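You operate a simulated robot arm through the tools that you are given. There is no shell and no other tool. Be economical: measure what you need, move in short steps, check, and stop when the job is done.

Carry out the task below with a simulated robot arm. There is one attempt and no reset: what you move stays moved.

JOB
Purge the mint keg three times, then shut the blue lever, park its coupler and shut the valve wheel.
Fine: each time hold the vent button till the needle has dropped by half; lever before coupler; leave the regulator knob as it is.

Only the result counts: the job must be done as asked and must still hold three seconds after the hand-in. Knocking over, shifting, dropping, spilling or breaking anything else fails it.

ROBOT AND FRAMES
A 7-joint arm with a two-finger parallel gripper, fixed in place. Base frame: the origin is at the foot of the arm, x ahead of it, y to its left, z up; the work surface is at about z = 0.66. Units: m, degrees, N and s.
With the tool pointing down near the work surface it reaches from about 0.1 to 0.62 m from the base axis. Its first joint turns from -115.0 to 115.0 degrees. Payload 3.91 kg.
Tool frame: the origin (TCP) lies between the finger pads and is the grasp point; the fingertips stand 0.03 m ahead of it; z points along the fingers, y is the line along which they close. The gripper opens to 0.11 m. The fingers are 0.02 m wide and 0.01 m thick; the gripper's body (0.048 by 0.112 m) begins 0.055 m behind the TCP.
Orientation is told as [roll, pitch, yaw] about the base's x, y, z axes, in that order, counted from this pose: with the fingers straight down and closing along the base's y, the tool's x points along the base's -x, its y along +y and its z along -z.

CONTROLS
- The arm moves only by the tool apply_moves. Its argument "increments" is a list of rows, each a list of 7 numbers: the shift along the tool's x, y, z in m, then the turn, a rotation vector about the tool's x, y, z in degrees, then the opening, from 0 (shut) to 1 (fully open). In form: [[dx, dy, dz, ax, ay, az, claw], ...]. A call has 1 to 8 rows; each row is the pose to reach, as a shift and turn from the pose commanded when the call began, along the tool's axes at that moment. A row lasts 0.2 s, in which the tool goes at most 0.05 m and 8.6 degrees; a call with a longer step from one row to the next is refused whole, and so is a gripper value outside its range. A pose out of reach is approached as far as the arm can. The call stops where the force on the tool passes 60 N (or 10 N more than at its start, if that is more) or the arm is blocked; 0.2 s more then pass. The fingers move at their own pace (about 0.108 m/s each) and stop on an object; they squeeze with about 20 N. The grip force told is the motor's: it shows also when the fingers shut on nothing. Time passes only in rows, and 0.2 s behind the last, so rows that repeat a pose let the fingers close. It gives the time, the measured TCP pose, the force on the tool (base axes), the opening and the grip force at its end, in the units of the frame above (readings bear some noise).
- Cameras (640 x 400 px; columns grow to the right, rows downward): "scene" is fixed at [0.2208, -0.6511, 1.5402]; the picture's right is [0.86, -0.51, 0.00], its down [-0.22, -0.37, -0.90] and it looks along [0.46, 0.78, -0.43] (base axes); focal length 302 px, centre (320, 200). "wrist" rides on the gripper at [0.072, 0.017, -0.103] in the tool frame; the picture's right is [-0.23, 0.97, 0.00], its down [-0.76, -0.18, -0.62] and it looks along [-0.61, -0.14, 0.78] (tool axes); focal length 222 px, centre (320, 200). There is no depth. A picture from a camera that has moved, and an enlarged one, comes with that camera's place and axes in the base frame and with its lens.
- grab_frame(camera): a new picture of that camera. The clock stands still meanwhile.
- move_column(by): slides the trunk up (or, below 0, down) by that many m; the arm rides with it, the base frame stays. It gives what a move gives, with no picture.
- inspect(camera, box): a new picture of the part [left, top, right, bottom] of that camera's present view, enlarged. The clock stands still meanwhile.
- sign_off(): hands the job in; it is judged then, once.

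Go step by step. Nothing tells you positions but the pictures and the camera data: compare them with the known pose of the tool, close in by small moves and look again before you grip or let go. The budget is 120 turns and 76 pictures, counting those below and the enlarged ones. Unless the task says otherwise, let go and move clear before handing in, and close with one line.

The tools are called after ">>>" by a JSON object that holds its "api" and its "payload". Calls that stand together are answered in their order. apply_moves: Moves the arm, as the interface text tells. Its arguments: {"type":"object","properties":{"increments":{"type":"array","items":{"type":"array","items":{"type":"number"}}}},"required":["increments"]} The other tools are called the same way: move_column (by) slides the trunk up or down; grab_frame (camera) takes a picture; inspect (camera, box) takes an enlarged picture of a part of a camera's view; sign_off () hands the job in.

At the start:

```text
time: 0.0
tcp_pos: [0.4701, 0.0381, 1.3776]
tcp_rot: [0.0, 0.0, 0.1]
force: [0.2, 0.1, 0.4]
width: 0.1098
gripper_force: 0.0
trunk travel left (down, up): [-0.925, 0.065]
```

scene: 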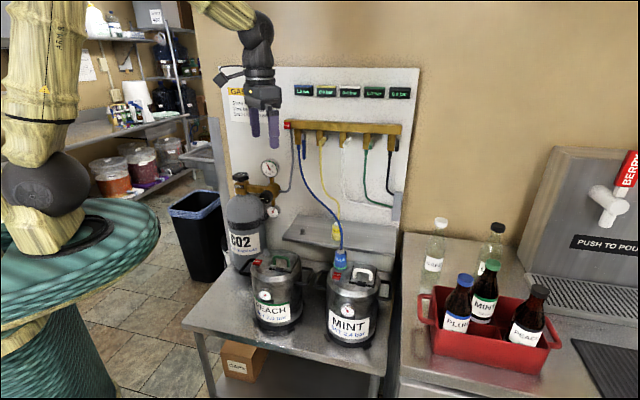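
wrist: 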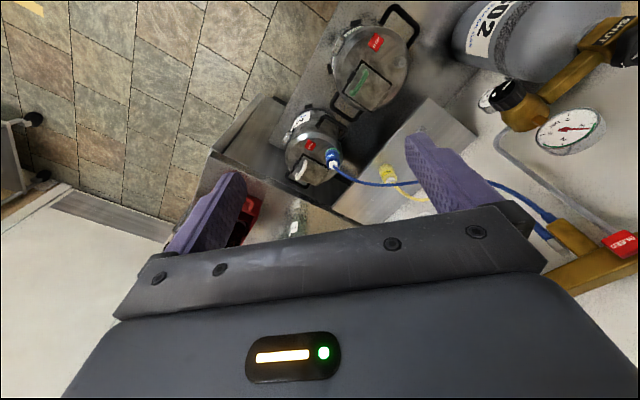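

I see a gas board with manifold, CO2 cylinder, peach and mint kegs; the blue coupler already sits on the mint keg. I'll enlarge the key parts first.

>>> {"api": "inspect", "payload": {"camera": "scene", "box": [220, 70, 420, 195]}}

>>> {"api": "inspect", "payload": {"camera": "scene", "box": [310, 230, 406, 350]}}

>>> {"api": "inspect", "payload": {"camera": "scene", "box": [215, 150, 305, 260]}}

>>> {"api": "inspect", "payload": {"camera": "wrist", "box": [260, 80, 440, 200]}}

```text
3.20 times, centred on (320, 132) of scene
camera zoom: at [0.2208, -0.6511, 1.5402], right [0.86, -0.51, 0.0], down [-0.22, -0.37, -0.9], along [0.46, 0.78, -0.43], focal length 966 px, centre (320, 416)
```

zoom: 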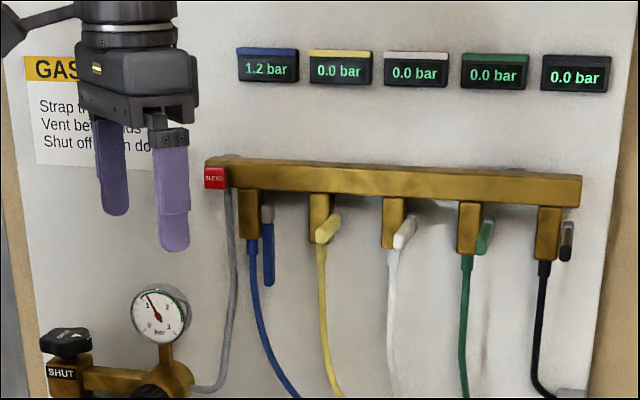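

```text
3.33 times, centred on (358, 290) of scene
camera zoom: at [0.2208, -0.6511, 1.5402], right [0.86, -0.51, 0.0], down [-0.22, -0.37, -0.9], along [0.46, 0.78, -0.43], focal length 1006 px, centre (193, -100)
```

zoom: 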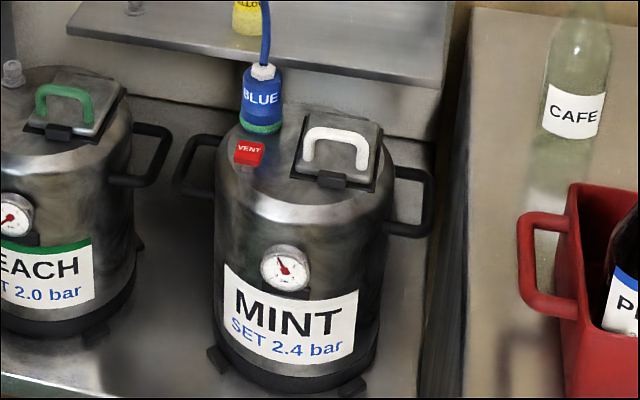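

```text
3.64 times, centred on (260, 205) of scene
camera zoom: at [0.2208, -0.6511, 1.5402], right [0.86, -0.51, 0.0], down [-0.22, -0.37, -0.9], along [0.46, 0.78, -0.43], focal length 1098 px, centre (538, 182)
```

zoom: 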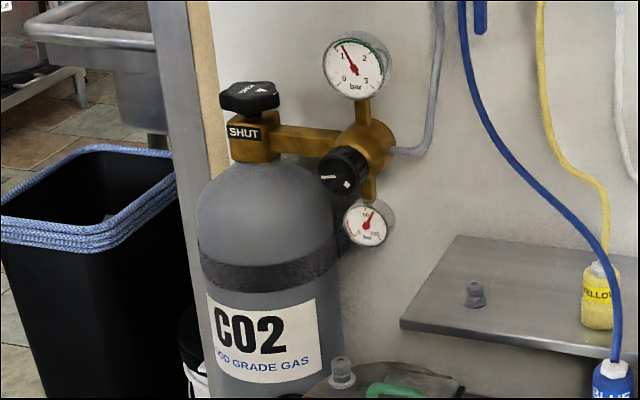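

```text
3.33 times, centred on (350, 140) of wrist
camera zoom: at [0.3956, 0.0553, 1.4795], right [0.23, 0.97, 0.0], down [0.76, -0.18, 0.62], along [0.61, -0.14, -0.78], focal length 740 px, centre (220, 400)
```

zoom: 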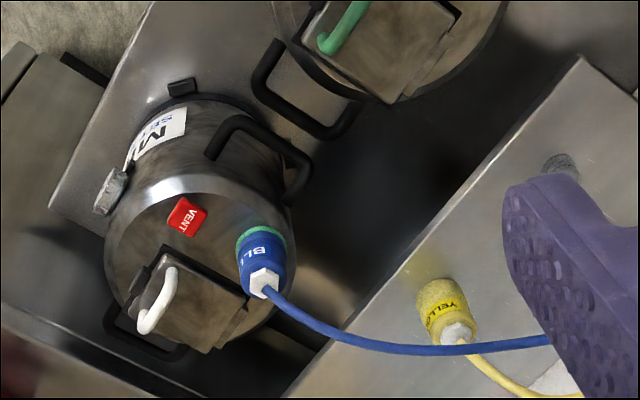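

The blue lever hangs down along its hose (open) while the others stick out (shut). The vent button is at about (0.648, -0.030, 0.914), with the coupler at (0.70, 0.02). I'll tilt the tool 30° forward with fingers closed and approach, noting the gauge readings first.

>>> {"api": "inspect", "payload": {"camera": "scene", "box": [384, 298, 408, 313]}}

>>> {"api": "inspect", "payload": {"camera": "scene", "box": [336, 300, 360, 322]}}

>>> {"api": "apply_moves", "payload": {"increments": [[-0.014, -0.01, 0.043, 0, -4.3, 0, 0], [-0.028, -0.02, 0.086, 0, -8.6, 0, 0], [-0.043, -0.03, 0.128, 0, -12.9, 0, 0], [-0.057, -0.04, 0.17, 0, -17.2, 0, 0], [-0.071, -0.05, 0.213, 0, -21.5, 0, 0], [-0.086, -0.059, 0.256, 0, -25.8, 0, 0], [-0.1, -0.068, 0.298, 0, -30, 0, 0]]}}

```text
16.00 times, centred on (396, 306) of scene
camera zoom: at [0.2208, -0.6511, 1.5402], right [0.86, -0.51, 0.0], down [-0.22, -0.37, -0.9], along [0.46, 0.78, -0.43], focal length 4830 px, centre (-896, -1488)
```

zoom: 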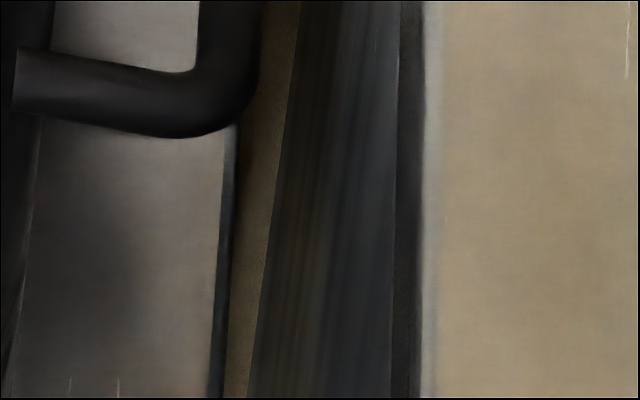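

```text
16.00 times, centred on (348, 311) of scene
camera zoom: at [0.2208, -0.6511, 1.5402], right [0.86, -0.51, 0.0], down [-0.22, -0.37, -0.9], along [0.46, 0.78, -0.43], focal length 4830 px, centre (-128, -1576)
```

zoom: 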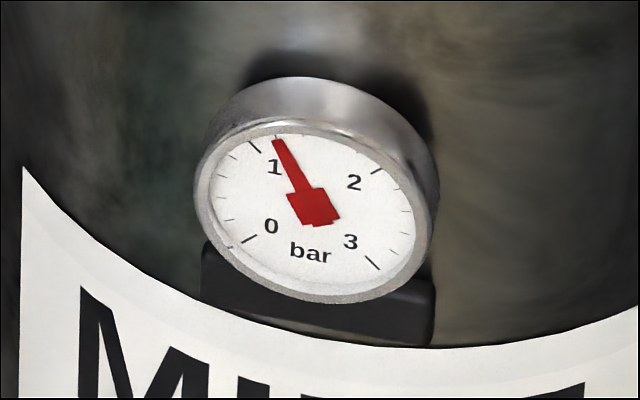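

```text
time: 1.6
tcp_pos: [0.5707, -0.0273, 1.0789]
tcp_rot: [0.0, -30.0, 0.0]
force: [0.5, -0.1, 0.2]
width: 0.0
gripper_force: 20.3
trunk travel left (down, up): [-0.925, 0.065]
```

Keg gauge reads about 1.2 bar, so each vent must reach 0.6. Now I'll check the approach.

>>> {"api": "grab_frame", "payload": {"camera": "wrist"}}

>>> {"api": "grab_frame", "payload": {"camera": "scene"}}

```text
67 pictures are left
camera wrist: at [0.4547, -0.011, 1.1302], right [0.2, 0.97, 0.11], down [0.35, -0.18, 0.92], along [0.92, -0.14, -0.37], focal length 222 px, centre (320, 200)
```

wrist: 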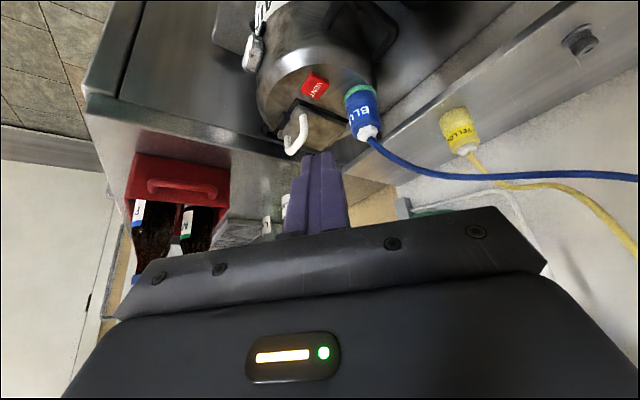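

```text
66 pictures are left
```

scene: 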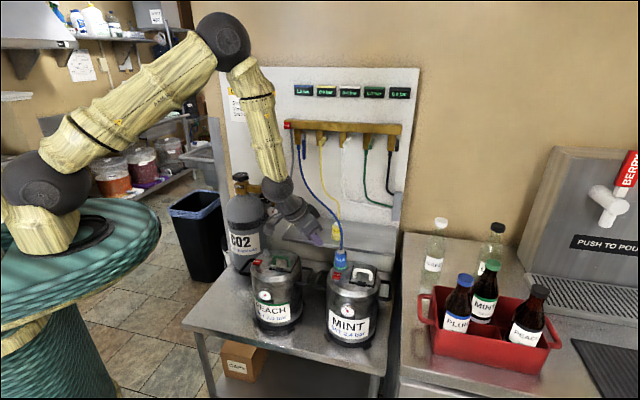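

Vent position is confirmed at about (0.646, -0.030, 0.914). Moving to about 2 cm short of it along the tool axis.

>>> {"api": "apply_moves", "payload": {"increments": [[0.006, -0.001, 0.042, 0, 0, 0, 0], [0.012, -0.002, 0.084, 0, 0, 0, 0], [0.0174, -0.003, 0.1262, 0, 0, 0, 0]]}}

>>> {"api": "inspect", "payload": {"camera": "wrist", "box": [220, 60, 460, 210]}}

>>> {"api": "inspect", "payload": {"camera": "scene", "box": [310, 230, 406, 350]}}

```text
time: 2.4
tcp_pos: [0.6191, -0.0301, 0.9569]
tcp_rot: [0.0, -30.0, 0.2]
force: [0.0, 0.1, -0.8]
width: 0.0
gripper_force: 20.3
trunk travel left (down, up): [-0.925, 0.065]
```

```text
2.67 times, centred on (340, 135) of wrist
camera zoom: at [0.504, -0.0128, 1.0091], right [0.2, 0.97, 0.11], down [0.35, -0.18, 0.92], along [0.92, -0.14, -0.37], focal length 592 px, centre (267, 373)
```

zoom: 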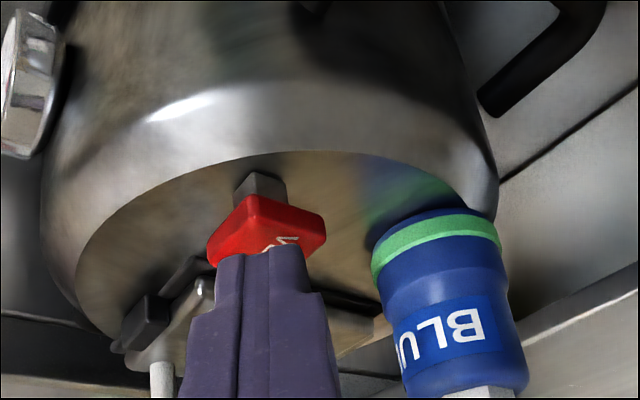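

```text
3.33 times, centred on (358, 290) of scene
camera zoom: at [0.2208, -0.6511, 1.5402], right [0.86, -0.51, 0.0], down [-0.22, -0.37, -0.9], along [0.46, 0.78, -0.43], focal length 1006 px, centre (193, -100)
```

zoom: 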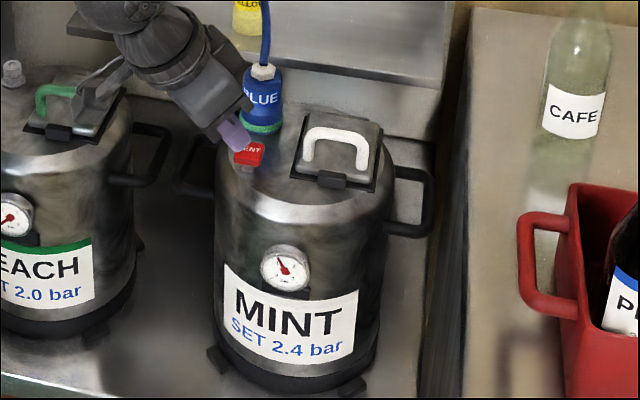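

The fingertip is aligned with the red button, just short of it. I'll shift 1 cm forward and lower in small steps until contact.

>>> {"api": "apply_moves", "payload": {"increments": [[-0.0087, 0, 0.005, 0, 0, 0, 0], [-0.0047, 0, 0.0119, 0, 0, 0, 0], [-0.0027, 0, 0.0154, 0, 0, 0, 0]]}}

>>> {"api": "inspect", "payload": {"camera": "wrist", "box": [220, 60, 460, 210]}}

```text
time: 3.2
tcp_pos: [0.6261, -0.0316, 0.9488]
tcp_rot: [0.0, -30.0, 0.0]
force: [-0.6, -0.6, 1.5]
width: 0.0
gripper_force: 20.2
trunk travel left (down, up): [-0.925, 0.065]
```

```text
2.67 times, centred on (340, 135) of wrist
camera zoom: at [0.511, -0.0148, 1.0002], right [0.2, 0.97, 0.11], down [0.35, -0.18, 0.92], along [0.92, -0.14, -0.37], focal length 592 px, centre (267, 373)
```

zoom: 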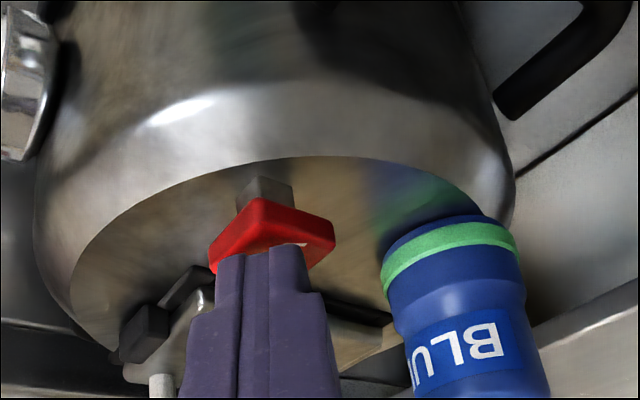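

Not yet in contact. Continuing down in small steps.

>>> {"api": "apply_moves", "payload": {"increments": [[0.0015, 0.001, 0.0026, 0, 0, 0, 0], [0.003, 0.002, 0.0052, 0, 0, 0, 0]]}}

>>> {"api": "inspect", "payload": {"camera": "scene", "box": [330, 255, 378, 322]}}

```text
time: 3.8
tcp_pos: [0.6279, -0.0298, 0.9436]
tcp_rot: [0.0, -30.1, 0.0]
force: [-0.8, -2.8, 5.0]
width: 0.0
gripper_force: 20.1
trunk travel left (down, up): [-0.925, 0.065]
```

```text
5.97 times, centred on (354, 288) of scene
camera zoom: at [0.2208, -0.6511, 1.5402], right [0.86, -0.51, 0.0], down [-0.22, -0.37, -0.9], along [0.46, 0.78, -0.43], focal length 1802 px, centre (117, -328)
```

zoom: 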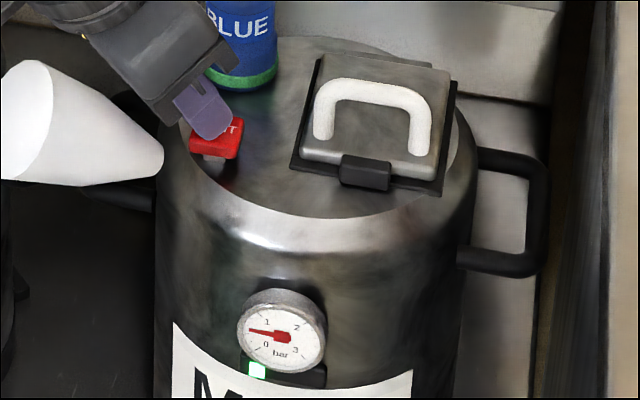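

It's venting and the needle has already fallen; a green lamp is lit. Reading the needle closely.

>>> {"api": "inspect", "payload": {"camera": "scene", "box": [336, 300, 360, 322]}}

```text
16.00 times, centred on (348, 311) of scene
camera zoom: at [0.2208, -0.6511, 1.5402], right [0.86, -0.51, 0.0], down [-0.22, -0.37, -0.9], along [0.46, 0.78, -0.43], focal length 4830 px, centre (-128, -1576)
```

zoom: 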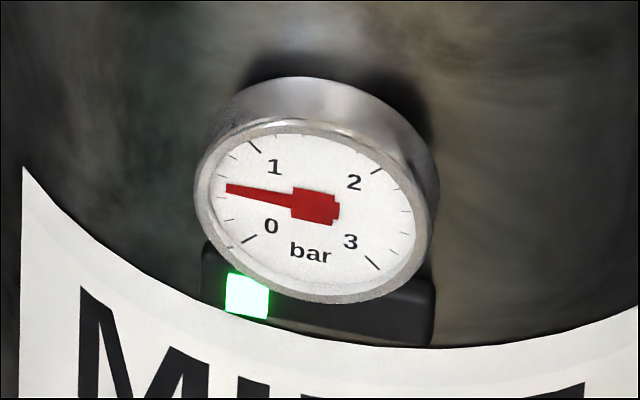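

Needle is at 0.5, below half. Releasing so it refills.

>>> {"api": "apply_moves", "payload": {"increments": [[-0.005, 0, -0.0087, 0, 0, 0, 0], [-0.005, 0, -0.0087, 0, 0, 0, 0], [-0.005, 0, -0.0087, 0, 0, 0, 0], [-0.005, 0, -0.0087, 0, 0, 0, 0], [-0.005, 0, -0.0087, 0, 0, 0, 0], [-0.005, 0, -0.0087, 0, 0, 0, 0], [-0.005, 0, -0.0087, 0, 0, 0, 0], [-0.005, 0, -0.0087, 0, 0, 0, 0]]}}

>>> {"api": "inspect", "payload": {"camera": "scene", "box": [330, 255, 378, 322]}}

```text
time: 5.6
tcp_pos: [0.6274, -0.0307, 0.9528]
tcp_rot: [0.0, -30.0, 0.1]
force: [-0.3, 0.1, -0.6]
width: 0.0003
gripper_force: 20.2
trunk travel left (down, up): [-0.925, 0.065]
```

```text
5.97 times, centred on (354, 288) of scene
camera zoom: at [0.2208, -0.6511, 1.5402], right [0.86, -0.51, 0.0], down [-0.22, -0.37, -0.9], along [0.46, 0.78, -0.43], focal length 1802 px, centre (117, -328)
```

zoom: 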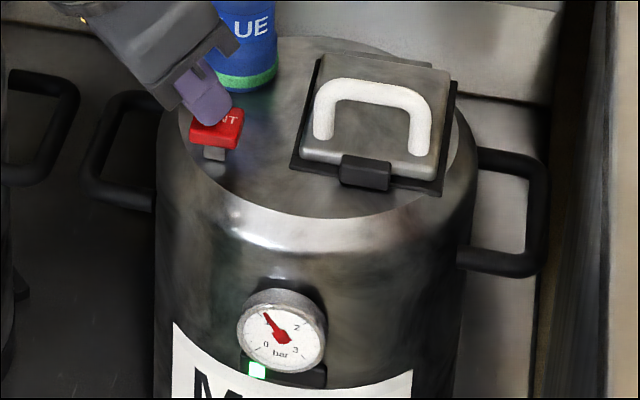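

Refilling to roughly 1.1; waiting a little more, then checking.

>>> {"api": "apply_moves", "payload": {"increments": [[0, 0, 0, 0, 0, 0, 0], [0, 0, 0, 0, 0, 0, 0], [0, 0, 0, 0, 0, 0, 0], [0, 0, 0, 0, 0, 0, 0], [0, 0, 0, 0, 0, 0, 0], [0, 0, 0, 0, 0, 0, 0]]}}

>>> {"api": "inspect", "payload": {"camera": "scene", "box": [336, 300, 360, 322]}}

```text
time: 7.0
tcp_pos: [0.6266, -0.0298, 0.9533]
tcp_rot: [-0.1, -30.0, 0.1]
force: [0.5, 0.4, -0.2]
width: 0.0
gripper_force: 20.2
trunk travel left (down, up): [-0.925, 0.065]
```

```text
16.00 times, centred on (348, 311) of scene
camera zoom: at [0.2208, -0.6511, 1.5402], right [0.86, -0.51, 0.0], down [-0.22, -0.37, -0.9], along [0.46, 0.78, -0.43], focal length 4830 px, centre (-128, -1576)
```

zoom: 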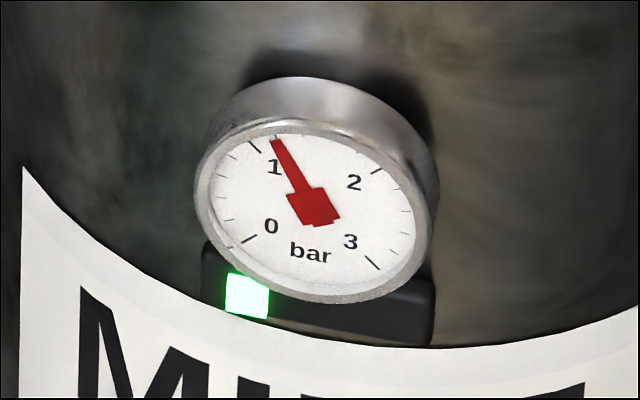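

Back to 1.2. Second purge: press again.

>>> {"api": "apply_moves", "payload": {"increments": [[0.0025, 0, 0.0044, 0, 0, 0, 0], [0.005, 0, 0.0087, 0, 0, 0, 0], [0.005, 0, 0.0087, 0, 0, 0, 0]]}}

>>> {"api": "inspect", "payload": {"camera": "scene", "box": [336, 300, 360, 322]}}

```text
time: 7.8
tcp_pos: [0.6263, -0.0305, 0.9434]
tcp_rot: [0.1, -30.2, 0.1]
force: [-0.1, 0.7, 5.1]
width: 0.0
gripper_force: 20.5
trunk travel left (down, up): [-0.925, 0.065]
```

```text
16.00 times, centred on (348, 311) of scene
camera zoom: at [0.2208, -0.6511, 1.5402], right [0.86, -0.51, 0.0], down [-0.22, -0.37, -0.9], along [0.46, 0.78, -0.43], focal length 4830 px, centre (-128, -1576)
```

zoom: 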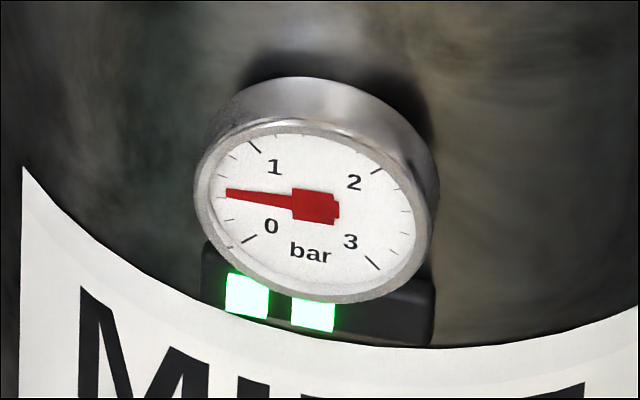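

Second lamp is lit. Release and let it refill.

>>> {"api": "apply_moves", "payload": {"increments": [[-0.005, 0, -0.0087, 0, 0, 0, 0], [-0.005, 0, -0.0087, 0, 0, 0, 0], [-0.005, 0, -0.0087, 0, 0, 0, 0], [-0.005, 0, -0.0087, 0, 0, 0, 0], [-0.005, 0, -0.0087, 0, 0, 0, 0], [-0.005, 0, -0.0087, 0, 0, 0, 0], [-0.005, 0, -0.0087, 0, 0, 0, 0], [-0.005, 0, -0.0087, 0, 0, 0, 0]]}}

>>> {"api": "apply_moves", "payload": {"increments": [[0, 0, 0, 0, 0, 0, 0], [0, 0, 0, 0, 0, 0, 0], [0, 0, 0, 0, 0, 0, 0], [0, 0, 0, 0, 0, 0, 0], [0, 0, 0, 0, 0, 0, 0], [0, 0, 0, 0, 0, 0, 0], [0, 0, 0, 0, 0, 0, 0]]}}

>>> {"api": "inspect", "payload": {"camera": "scene", "box": [336, 300, 360, 322]}}

```text
time: 9.6
tcp_pos: [0.6252, -0.0304, 0.9534]
tcp_rot: [0.0, -30.0, 0.1]
force: [0.1, 0.6, 0.4]
width: 0.0002
gripper_force: 19.8
trunk travel left (down, up): [-0.925, 0.065]
```

```text
time: 11.2
tcp_pos: [0.6262, -0.0302, 0.9533]
tcp_rot: [0.0, -30.0, 0.1]
force: [-0.3, 0.0, -0.9]
width: 0.0001
gripper_force: 20.0
trunk travel left (down, up): [-0.925, 0.065]
```

```text
16.00 times, centred on (348, 311) of scene
camera zoom: at [0.2208, -0.6511, 1.5402], right [0.86, -0.51, 0.0], down [-0.22, -0.37, -0.9], along [0.46, 0.78, -0.43], focal length 4830 px, centre (-128, -1576)
```

zoom: 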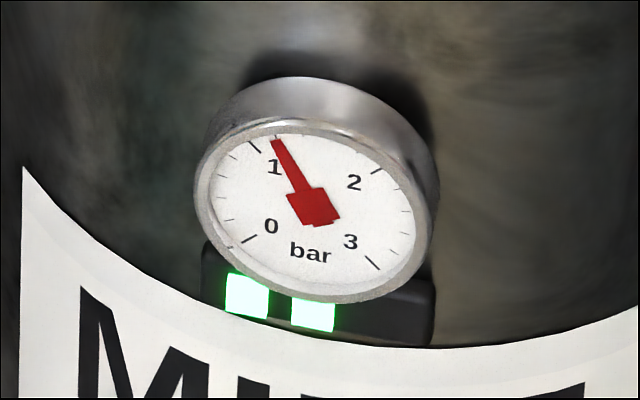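

Refilled to 1.2 again. Third purge.

>>> {"api": "apply_moves", "payload": {"increments": [[0.0025, 0, 0.0044, 0, 0, 0, 0], [0.005, 0, 0.0087, 0, 0, 0, 0], [0.005, 0, 0.0087, 0, 0, 0, 0]]}}

>>> {"api": "inspect", "payload": {"camera": "scene", "box": [336, 300, 360, 322]}}

```text
time: 12.0
tcp_pos: [0.627, -0.0298, 0.9436]
tcp_rot: [-0.1, -30.0, -0.1]
force: [0.1, -2.5, 3.3]
width: 0.0001
gripper_force: 20.3
trunk travel left (down, up): [-0.925, 0.065]
```

```text
16.00 times, centred on (348, 311) of scene
camera zoom: at [0.2208, -0.6511, 1.5402], right [0.86, -0.51, 0.0], down [-0.22, -0.37, -0.9], along [0.46, 0.78, -0.43], focal length 4830 px, centre (-128, -1576)
```

zoom: 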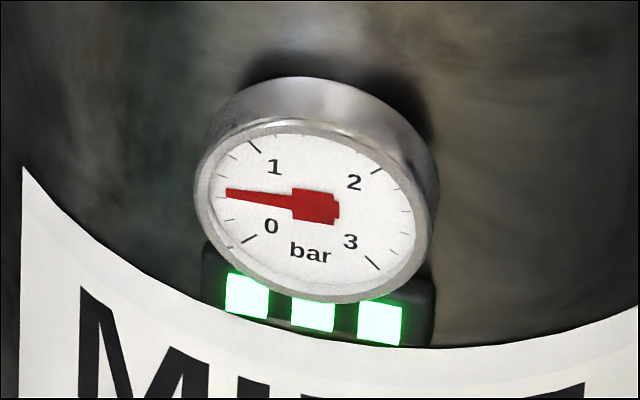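

All three purges are registered. I'll back off from the keg and look at the manifold and lever closely.

>>> {"api": "apply_moves", "payload": {"increments": [[-0.005, 0, -0.0087, 0, 0, 0, 0], [0, 0, -0.05, 0, 0, 0, 0], [0, 0, -0.1, 0, 0, 0, 0], [0, 0, -0.15, 0, 0, 0, 0]]}}

>>> {"api": "inspect", "payload": {"camera": "scene", "box": [280, 110, 360, 160]}}

>>> {"api": "grab_frame", "payload": {"camera": "scene"}}

```text
time: 13.0
tcp_pos: [0.5499, -0.0294, 1.0731]
tcp_rot: [0.0, -29.9, 0.2]
force: [-0.1, -0.3, -0.6]
width: 0.0
gripper_force: 20.0
trunk travel left (down, up): [-0.925, 0.065]
```

```text
8.00 times, centred on (320, 135) of scene
camera zoom: at [0.2208, -0.6511, 1.5402], right [0.86, -0.51, 0.0], down [-0.22, -0.37, -0.9], along [0.46, 0.78, -0.43], focal length 2415 px, centre (320, 720)
```

zoom: 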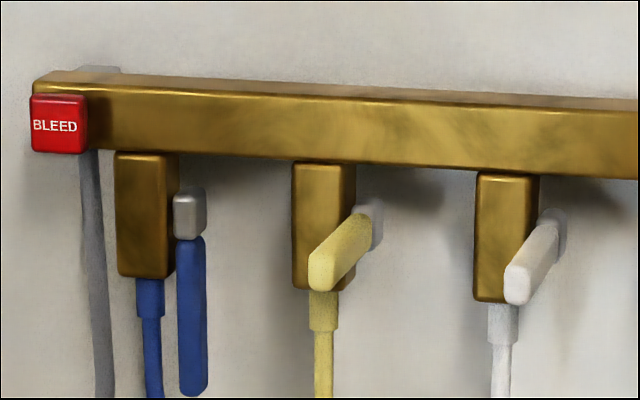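

```text
54 pictures are left
```

scene: 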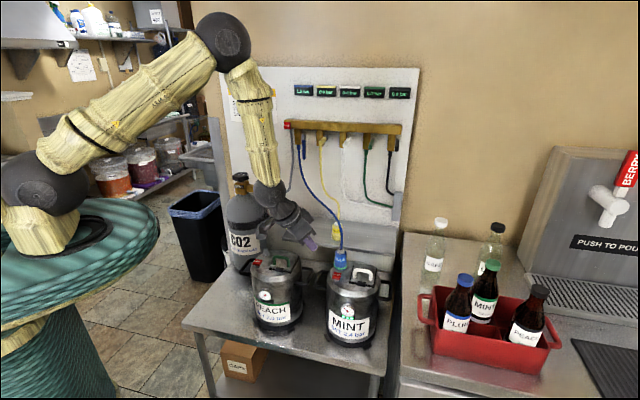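

The wall runs at 45° (outward normal about (-0.7, -0.7)). The blue lever pivots at about (0.726, 0.321, 1.275), hangs about 8 cm down, and the shut levers stick straight out. I'll bring the tool horizontal, facing the wall, to look.

>>> {"api": "apply_moves", "payload": {"increments": [[-0.0034, 0.0133, -0.0225, 0, -8.33, 0, 0], [-0.0067, 0.0267, -0.045, 0, -16.67, 0, 0], [-0.0101, 0.04, -0.0675, 0, -25, 0, 0], [-0.0135, 0.0533, -0.09, 0, -33.33, 0, 0], [-0.0168, 0.0667, -0.1125, 0, -41.67, 0, 0], [-0.0202, 0.08, -0.135, 0, -50, 0, 0]]}}

>>> {"api": "apply_moves", "payload": {"increments": [[-0.0035, 0.0275, 0.0197, -7.38, 0, -1.3, 0], [-0.007, 0.055, 0.0393, -14.77, 0, -2.6, 0], [-0.0105, 0.0825, 0.059, -22.15, 0, -3.9, 0], [-0.0139, 0.11, 0.0787, -29.53, 0, -5.2, 0.1], [-0.0174, 0.1375, 0.0983, -36.9, 0, -6.5, 0.2], [-0.0209, 0.165, 0.118, -44.3, 0, -7.8, 0.3]]}}

>>> {"api": "grab_frame", "payload": {"camera": "wrist"}}

>>> {"api": "grab_frame", "payload": {"camera": "scene"}}

```text
time: 14.4
tcp_pos: [0.5157, 0.0547, 1.1934]
tcp_rot: [-0.4, -80.1, 0.4]
force: [-0.1, -1.0, 0.4]
width: 0.0001
gripper_force: 19.8
out of reach, approached as far as the arm can: row 5, 6
trunk travel left (down, up): [-0.925, 0.065]
```

```text
time: 15.8
tcp_pos: [0.638, 0.2166, 1.1959]
tcp_rot: [0.1, -79.9, 45.1]
force: [0.8, 0.1, 1.3]
width: 0.033
gripper_force: 0.0
trunk travel left (down, up): [-0.925, 0.065]
```

```text
53 pictures are left
camera wrist: at [0.5436, 0.1477, 1.1409], right [-0.66, 0.71, 0.22], down [-0.21, -0.47, 0.86], along [0.72, 0.52, 0.46], focal length 222 px, centre (320, 200)
```

wrist: 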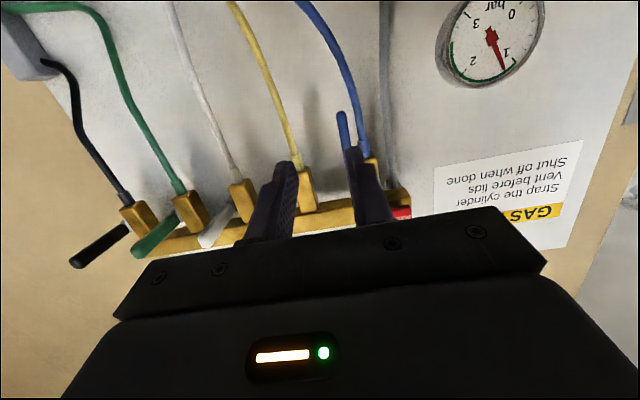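

```text
52 pictures are left
```

scene: 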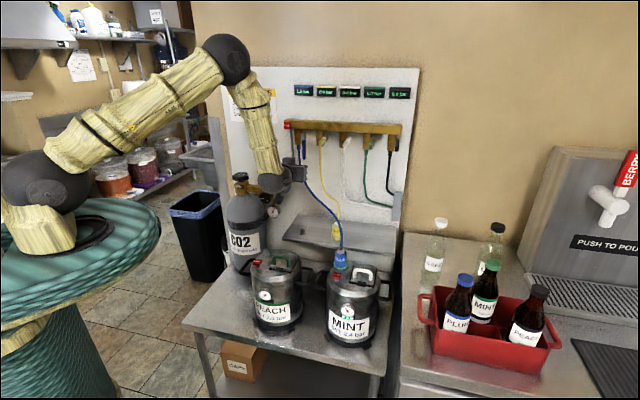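

Triangulated: lever tip at (0.743, 0.357, 1.180), pivot z about 1.265. I'll zoom in on the gap between lever and hose.

>>> {"api": "inspect", "payload": {"camera": "wrist", "box": [260, 70, 420, 230]}}

```text
2.50 times, centred on (340, 150) of wrist
camera zoom: at [0.5436, 0.1477, 1.1409], right [-0.66, 0.71, 0.22], down [-0.21, -0.47, 0.86], along [0.72, 0.52, 0.46], focal length 555 px, centre (270, 325)
```

zoom: 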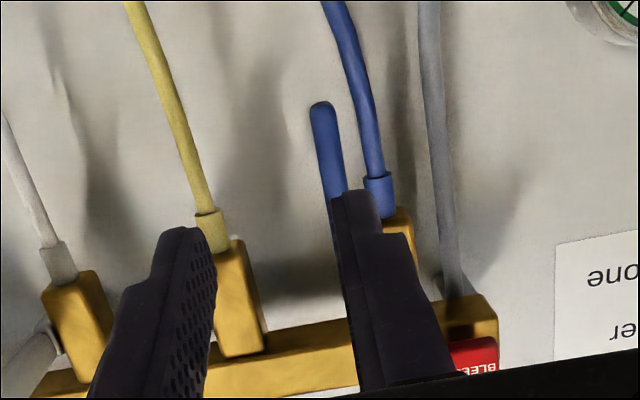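

Gap is about 1 cm, enough for the finger. I'll close in to 6 cm from the lever, aligning laterally with a narrow opening, then look again.

>>> {"api": "apply_moves", "payload": {"increments": [[-0.01, 0.0073, 0.036, 0, 0, 0, 0.25], [-0.02, 0.0147, 0.072, 0, 0, 0, 0.25], [-0.0292, 0.022, 0.1076, 0, 0, 0, 0.25]]}}

>>> {"api": "inspect", "payload": {"camera": "wrist", "box": [260, 70, 420, 230]}}

>>> {"api": "inspect", "payload": {"camera": "scene", "box": [260, 110, 340, 180]}}

```text
time: 16.6
tcp_pos: [0.7001, 0.3142, 1.2039]
tcp_rot: [-0.1, -79.9, 45.3]
force: [0.3, 0.3, 0.4]
width: 0.0277
gripper_force: 0.0
trunk travel left (down, up): [-0.925, 0.065]
```

```text
2.50 times, centred on (340, 150) of wrist
camera zoom: at [0.6064, 0.2445, 1.1491], right [-0.66, 0.72, 0.22], down [-0.21, -0.47, 0.86], along [0.72, 0.52, 0.46], focal length 555 px, centre (270, 325)
```

zoom: 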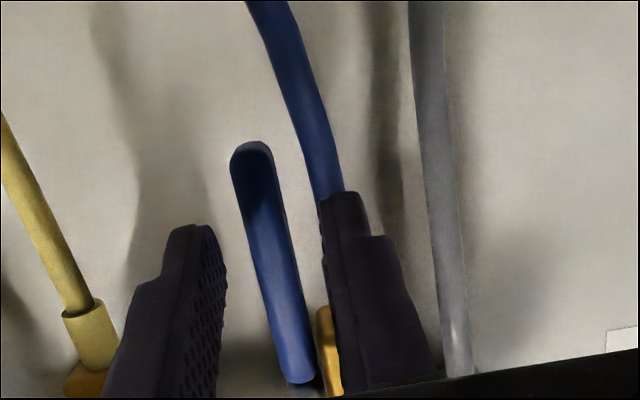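

```text
5.71 times, centred on (300, 145) of scene
camera zoom: at [0.2208, -0.6511, 1.5402], right [0.86, -0.51, 0.0], down [-0.22, -0.37, -0.9], along [0.46, 0.78, -0.43], focal length 1725 px, centre (434, 514)
```

zoom: 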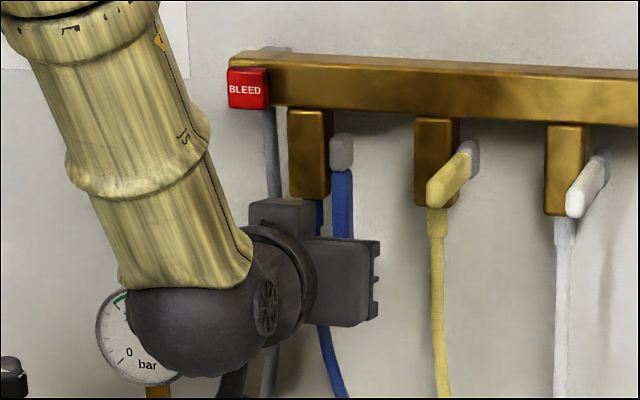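

The lever is centred between the fingers to within 3 mm. Advancing straight in with a slight right shift.

>>> {"api": "apply_moves", "payload": {"increments": [[0, -0.005, 0, 0, 0, 0, 0.25], [-0.0035, -0.005, 0.02, 0, 0, 0, 0.25], [-0.006, -0.005, 0.034, 0, 0, 0, 0.25], [-0.0082, -0.005, 0.0463, 0, 0, 0, 0.25]]}}

>>> {"api": "inspect", "payload": {"camera": "wrist", "box": [260, 70, 420, 230]}}

```text
time: 17.6
tcp_pos: [0.7365, 0.343, 1.2025]
tcp_rot: [0.1, -79.9, 44.9]
force: [-0.4, 0.4, 0.5]
width: 0.0276
gripper_force: 0.1
trunk travel left (down, up): [-0.925, 0.065]
```

```text
2.50 times, centred on (340, 150) of wrist
camera zoom: at [0.6429, 0.2747, 1.1478], right [-0.66, 0.72, 0.22], down [-0.21, -0.47, 0.86], along [0.72, 0.52, 0.46], focal length 555 px, centre (270, 325)
```

zoom: 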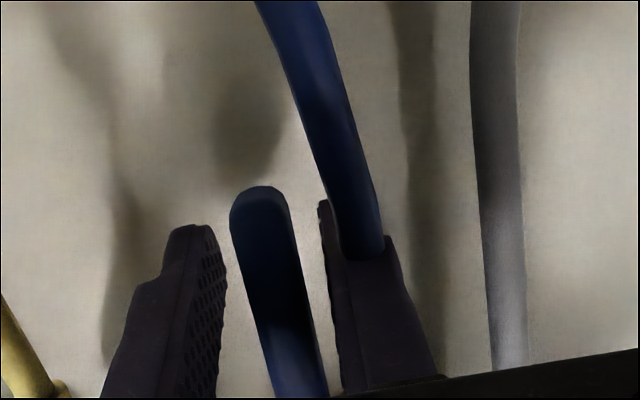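

Lever is between the fingers with no contact force. Closing on it.

>>> {"api": "apply_moves", "payload": {"increments": [[0, 0, 0, 0, 0, 0, 0.1], [0, 0, 0, 0, 0, 0, 0], [0, 0, 0, 0, 0, 0, 0], [0, 0, 0, 0, 0, 0, 0]]}}

>>> {"api": "inspect", "payload": {"camera": "wrist", "box": [260, 70, 420, 230]}}

```text
time: 18.6
tcp_pos: [0.7355, 0.3453, 1.2026]
tcp_rot: [-0.1, -79.9, 45.1]
force: [-9.0, 6.8, -3.7]
width: 0.0118
gripper_force: 44.6
trunk travel left (down, up): [-0.925, 0.065]
```

```text
2.50 times, centred on (340, 150) of wrist
camera zoom: at [0.6409, 0.2761, 1.1481], right [-0.66, 0.72, 0.22], down [-0.21, -0.47, 0.86], along [0.72, 0.52, 0.46], focal length 555 px, centre (270, 325)
```

zoom: 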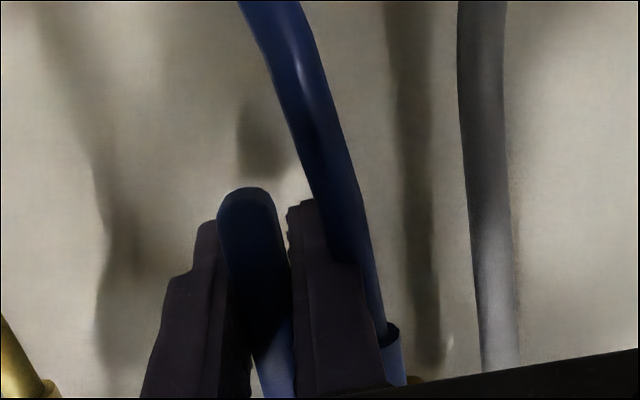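

Lever gripped. Swinging it out along its arc: first half.

>>> {"api": "apply_moves", "payload": {"increments": [[0.0007, 0.002, -0.017, 0, 0, 0, 0], [-0.0029, 0.002, -0.0335, 0, 0, 0, 0], [-0.0107, 0.002, -0.0486, 0, 0, 0, 0]]}}

>>> {"api": "inspect", "payload": {"camera": "scene", "box": [260, 110, 340, 180]}}

```text
time: 19.4
tcp_pos: [0.7026, 0.3136, 1.2182]
tcp_rot: [0.3, -79.6, 44.9]
force: [1.8, 21.8, -15.5]
width: 0.012
gripper_force: 44.7
trunk travel left (down, up): [-0.925, 0.065]
```

```text
5.71 times, centred on (300, 145) of scene
camera zoom: at [0.2208, -0.6511, 1.5402], right [0.86, -0.51, 0.0], down [-0.22, -0.37, -0.9], along [0.46, 0.78, -0.43], focal length 1725 px, centre (434, 514)
```

zoom: 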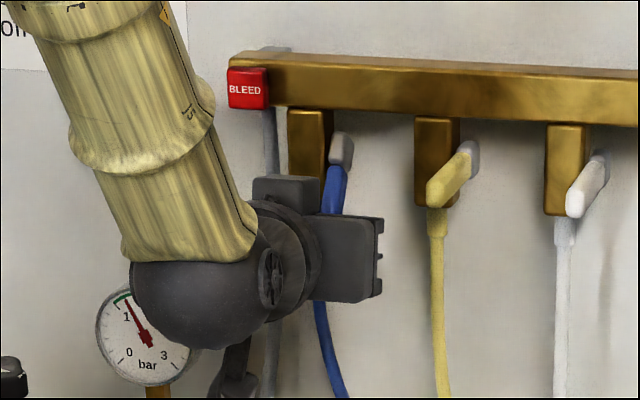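

Lever follows. Second half of the swing.

>>> {"api": "apply_moves", "payload": {"increments": [[-0.0115, 0.002, -0.0125, 0, 0, 0, 0], [-0.0259, 0.002, -0.0216, 0, 0, 0, 0], [-0.042, 0.002, -0.0267, 0, 0, 0, 0], [-0.044, 0.002, -0.0267, 0, 0, 0, 0]]}}

>>> {"api": "inspect", "payload": {"camera": "scene", "box": [260, 110, 340, 180]}}

```text
time: 20.4
tcp_pos: [0.6896, 0.3, 1.2656]
tcp_rot: [0.8, -79.3, 44.3]
force: [-6.8, -0.1, -25.8]
width: 0.0119
gripper_force: 45.1
trunk travel left (down, up): [-0.925, 0.065]
```

```text
5.71 times, centred on (300, 145) of scene
camera zoom: at [0.2208, -0.6511, 1.5402], right [0.86, -0.51, 0.0], down [-0.22, -0.37, -0.9], along [0.46, 0.78, -0.43], focal length 1725 px, centre (434, 514)
```

zoom: 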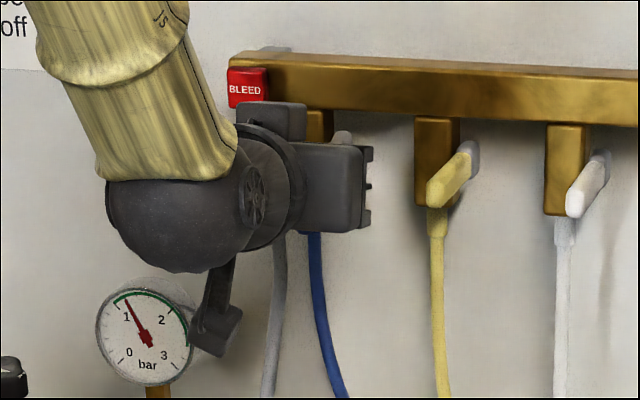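

Near horizontal; nudging a touch more toward the stop, then releasing and backing off to check.

>>> {"api": "apply_moves", "payload": {"increments": [[-0.004, 0, 0, 0, 0, 0, 0], [-0.008, 0, 0, 0, 0, 0, 0]]}}

>>> {"api": "apply_moves", "payload": {"increments": [[0, 0, 0, 0, 0, 0, 0.2], [0, 0, 0, 0, 0, 0, 0.25], [0.004, 0, -0.03, 0, 0, 0, 0.25], [0.01, 0, -0.07, 0, 0, 0, 0.25], [0.016, 0, -0.12, 0, 0, 0, 0.25]]}}

>>> {"api": "grab_frame", "payload": {"camera": "wrist"}}

>>> {"api": "inspect", "payload": {"camera": "scene", "box": [260, 80, 420, 180]}}

```text
time: 21.0
tcp_pos: [0.6899, 0.3006, 1.2739]
tcp_rot: [1.0, -79.4, 44.0]
force: [-9.3, -4.6, -25.4]
width: 0.0118
gripper_force: 45.1
trunk travel left (down, up): [-0.925, 0.065]
```

```text
refused: row 5 steps farther than a row can; nothing moved
```

```text
44 pictures are left
camera wrist: at [0.5953, 0.2309, 1.2197], right [-0.66, 0.72, 0.23], down [-0.21, -0.46, 0.86], along [0.72, 0.52, 0.45], focal length 222 px, centre (320, 200)
```

wrist: 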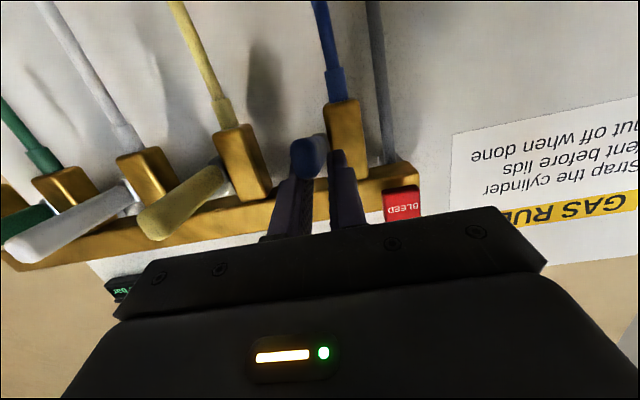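

```text
4.00 times, centred on (340, 130) of scene
camera zoom: at [0.2208, -0.6511, 1.5402], right [0.86, -0.51, 0.0], down [-0.22, -0.37, -0.9], along [0.46, 0.78, -0.43], focal length 1207 px, centre (240, 480)
```

zoom: 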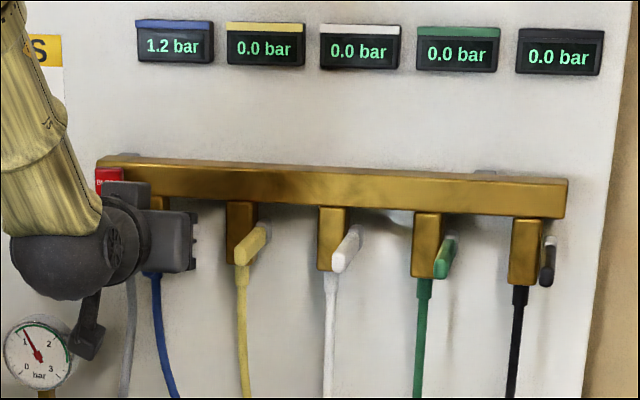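

The lever looks to be sticking out now. Releasing and backing away in smaller steps.

>>> {"api": "apply_moves", "payload": {"increments": [[0, 0, 0, 0, 0, 0, 0.2], [0, 0, 0, 0, 0, 0, 0.25], [0.004, 0, -0.03, 0, 0, 0, 0.25], [0.01, 0, -0.07, 0, 0, 0, 0.25], [0.014, 0, -0.11, 0, 0, 0, 0.25]]}}

>>> {"api": "grab_frame", "payload": {"camera": "wrist"}}

>>> {"api": "inspect", "payload": {"camera": "scene", "box": [260, 80, 420, 180]}}

```text
time: 22.2
tcp_pos: [0.6094, 0.2185, 1.284]
tcp_rot: [0.2, -80.1, 44.8]
force: [0.9, -0.5, -0.7]
width: 0.0274
gripper_force: 0.1
trunk travel left (down, up): [-0.925, 0.065]
```

```text
42 pictures are left
camera wrist: at [0.516, 0.1495, 1.2293], right [-0.66, 0.72, 0.22], down [-0.22, -0.47, 0.86], along [0.72, 0.52, 0.46], focal length 222 px, centre (320, 200)
```

wrist: 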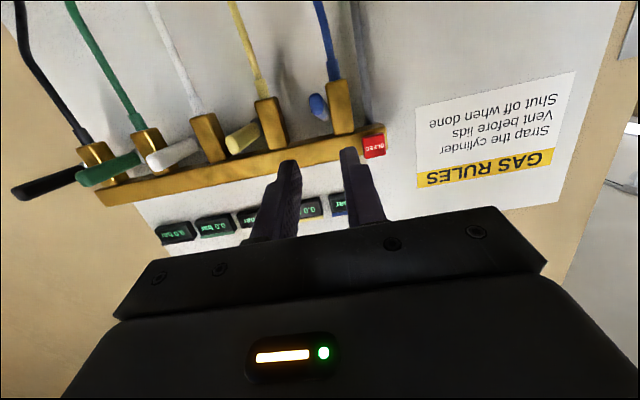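

```text
4.00 times, centred on (340, 130) of scene
camera zoom: at [0.2208, -0.6511, 1.5402], right [0.86, -0.51, 0.0], down [-0.22, -0.37, -0.9], along [0.46, 0.78, -0.43], focal length 1207 px, centre (240, 480)
```

zoom: 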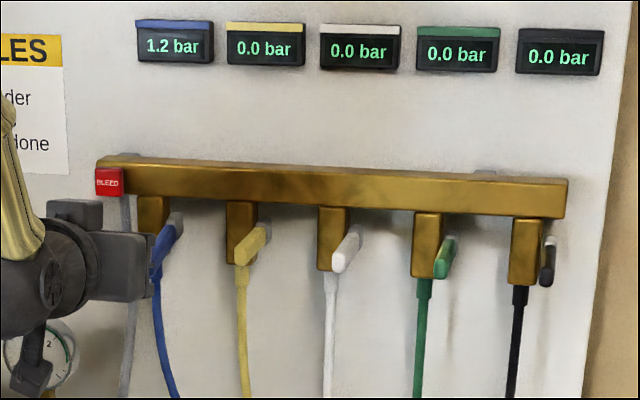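

Blue lever sits lower than the yellow one, so it isn't fully horizontal yet. Checking more closely.

>>> {"api": "inspect", "payload": {"camera": "scene", "box": [285, 125, 345, 160]}}

>>> {"api": "inspect", "payload": {"camera": "wrist", "box": [200, 60, 400, 190]}}

```text
10.67 times, centred on (315, 142) of scene
camera zoom: at [0.2208, -0.6511, 1.5402], right [0.86, -0.51, 0.0], down [-0.22, -0.37, -0.9], along [0.46, 0.78, -0.43], focal length 3220 px, centre (373, 813)
```

zoom: 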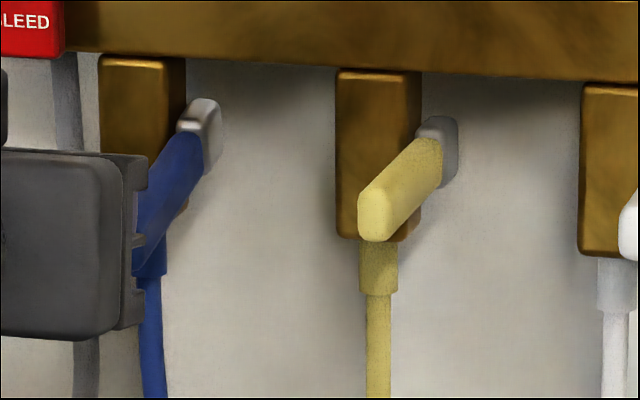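

```text
3.08 times, centred on (300, 125) of wrist
camera zoom: at [0.516, 0.1495, 1.2293], right [-0.66, 0.72, 0.22], down [-0.22, -0.47, 0.86], along [0.72, 0.52, 0.46], focal length 684 px, centre (382, 431)
```

zoom: 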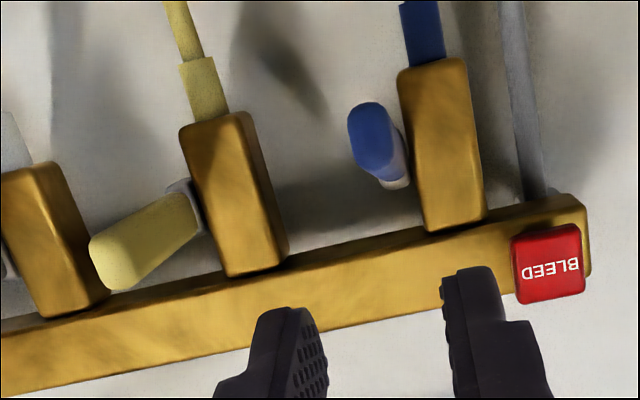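

It's at roughly 65°. I'll close the fingers, go underneath it, and push it up to the stop.

>>> {"api": "apply_moves", "payload": {"increments": [[0.044, 0, 0.008, 0, 0, 0, 0], [0.0877, 0, 0.0155, 0, 0, 0, 0], [0.081, 0, 0.0533, 0, 0, 0, 0], [0.0743, 0, 0.091, 0, 0, 0, 0], [0.0677, 0, 0.1288, 0, 0, 0, 0]]}}

>>> {"api": "grab_frame", "payload": {"camera": "wrist"}}

```text
time: 23.4
tcp_pos: [0.6963, 0.2993, 1.1945]
tcp_rot: [0.2, -79.9, 44.7]
force: [0.1, 0.5, 0.3]
width: 0.0
gripper_force: 20.2
trunk travel left (down, up): [-0.925, 0.065]
```

```text
38 pictures are left
camera wrist: at [0.6026, 0.2295, 1.14], right [-0.66, 0.72, 0.22], down [-0.21, -0.47, 0.86], along [0.72, 0.52, 0.46], focal length 222 px, centre (320, 200)
```

wrist: 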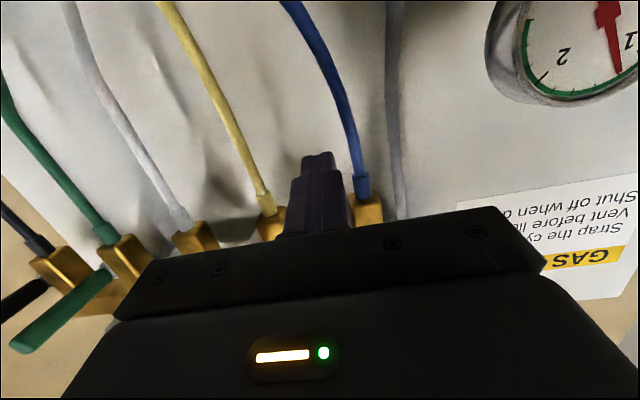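

Fingers are under the lever. Pushing up.

>>> {"api": "apply_moves", "payload": {"increments": [[-0.0197, 0.004, -0.0035, 0, 0, 0, 0], [-0.0345, 0.004, -0.0061, 0, 0, 0, 0], [-0.0443, 0.004, -0.0078, 0, 0, 0, 0], [-0.0542, 0.004, -0.0096, 0, 0, 0, 0], [-0.06, 0.004, -0.0106, 0, 0, 0, 0]]}}

>>> {"api": "inspect", "payload": {"camera": "wrist", "box": [200, 80, 400, 240]}}

```text
time: 24.6
tcp_pos: [0.6857, 0.3036, 1.2389]
tcp_rot: [2.8, -77.9, 42.3]
force: [1.7, 1.4, -14.2]
width: 0.0001
gripper_force: 19.8
trunk travel left (down, up): [-0.925, 0.065]
stopped in row 5: the force on the tool passed its limit (the readings are from after the stop); the commanded pose is now the measured one
```

```text
2.50 times, centred on (300, 160) of wrist
camera zoom: at [0.5906, 0.2325, 1.1887], right [-0.65, 0.72, 0.23], down [-0.19, -0.45, 0.87], along [0.73, 0.53, 0.43], focal length 555 px, centre (370, 300)
```

zoom: 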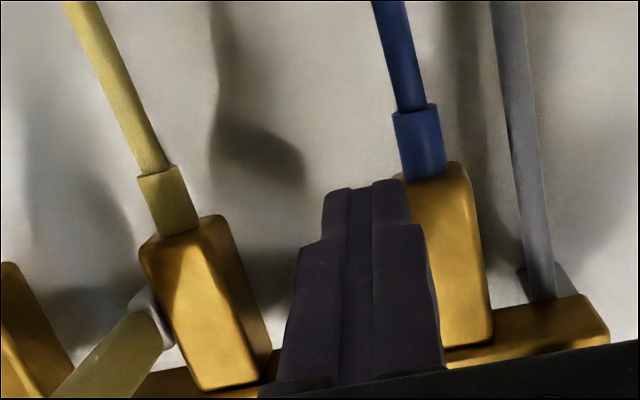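

Force limit hit at z 1.239. Backing down and out to see where the lever is.

>>> {"api": "apply_moves", "payload": {"increments": [[0.02, 0, 0, 0, 0, 0, 0], [0.03, -0.004, -0.04, 0, 0, 0, 0], [0.03, -0.004, -0.08, 0, 0, 0, 0], [0.03, -0.004, -0.12, 0, 0, 0, 0]]}}

>>> {"api": "inspect", "payload": {"camera": "wrist", "box": [200, 60, 420, 210]}}

>>> {"api": "inspect", "payload": {"camera": "scene", "box": [285, 125, 345, 160]}}

```text
time: 25.6
tcp_pos: [0.5951, 0.2112, 1.2351]
tcp_rot: [2.6, -78.5, 42.7]
force: [0.2, -0.3, 0.5]
width: 0.0
gripper_force: 20.0
trunk travel left (down, up): [-0.925, 0.065]
```

```text
2.67 times, centred on (310, 135) of wrist
camera zoom: at [0.5013, 0.1404, 1.184], right [-0.66, 0.72, 0.23], down [-0.19, -0.46, 0.87], along [0.73, 0.53, 0.44], focal length 592 px, centre (347, 373)
```

zoom: 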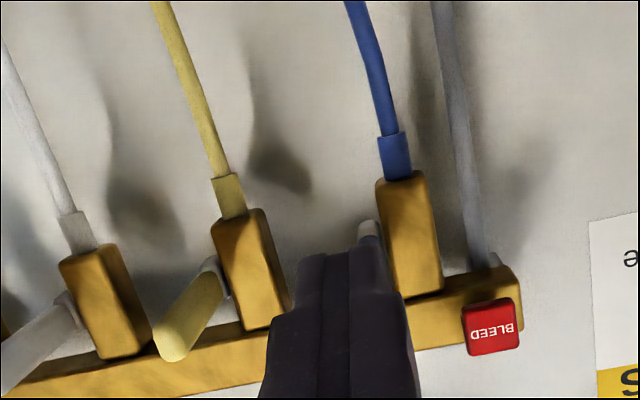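

```text
10.67 times, centred on (315, 142) of scene
camera zoom: at [0.2208, -0.6511, 1.5402], right [0.86, -0.51, 0.0], down [-0.22, -0.37, -0.9], along [0.46, 0.78, -0.43], focal length 3220 px, centre (373, 813)
```

zoom: 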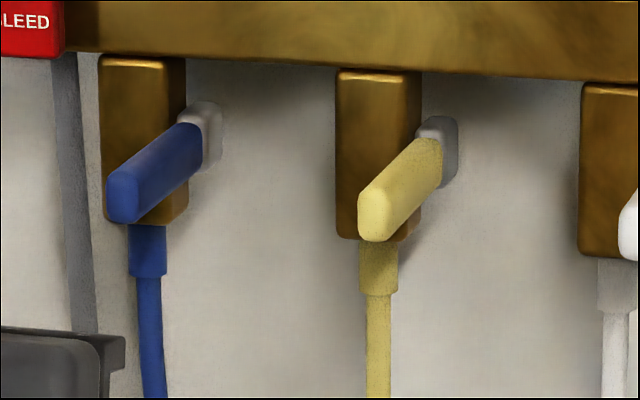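

The blue lever now matches the shut ones. Next is the coupler at about (0.697, 0.022, 0.93) on the keg; I'll move to a stand-off with the tool tilted 45°, facing the wall.

>>> {"api": "apply_moves", "payload": {"increments": [[0.0266, -0.0294, -0.0194, 0, 4.8, 0, 0.2], [0.0531, -0.0589, -0.0389, 0, 9.6, 0, 0.4], [0.0797, -0.0883, -0.0583, 0, 14.4, 0, 0.5], [0.1063, -0.1177, -0.0777, 0, 19.1, 0, 0.5], [0.1329, -0.1471, -0.0971, 0, 23.9, 0, 0.5], [0.1594, -0.1766, -0.1166, 0, 28.7, 0, 0.5], [0.186, -0.206, -0.136, 0, 33.5, 0, 0.5]]}}

>>> {"api": "grab_frame", "payload": {"camera": "wrist"}}

>>> {"api": "grab_frame", "payload": {"camera": "scene"}}

```text
time: 27.2
tcp_pos: [0.6268, -0.0563, 1.0839]
tcp_rot: [0.7, -44.8, 44.6]
force: [0.0, 0.2, 0.5]
width: 0.0549
gripper_force: 0.1
trunk travel left (down, up): [-0.925, 0.065]
```

```text
34 pictures are left
camera wrist: at [0.5257, -0.1321, 1.1052], right [-0.58, 0.8, 0.17], down [0.2, -0.06, 0.98], along [0.79, 0.6, -0.13], focal length 222 px, centre (320, 200)
```

wrist: 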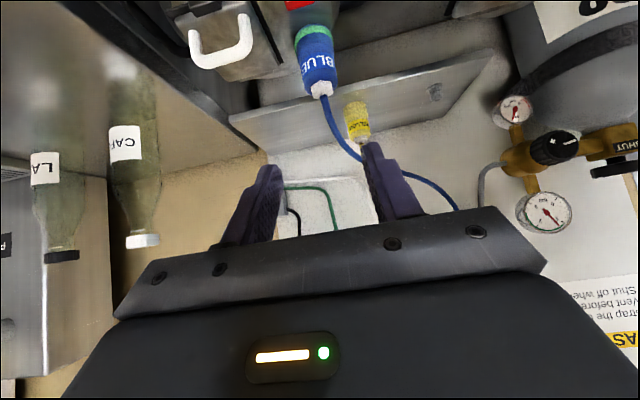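

```text
33 pictures are left
```

scene: 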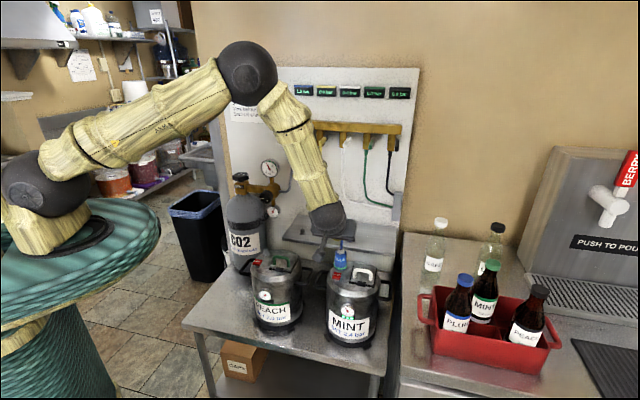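

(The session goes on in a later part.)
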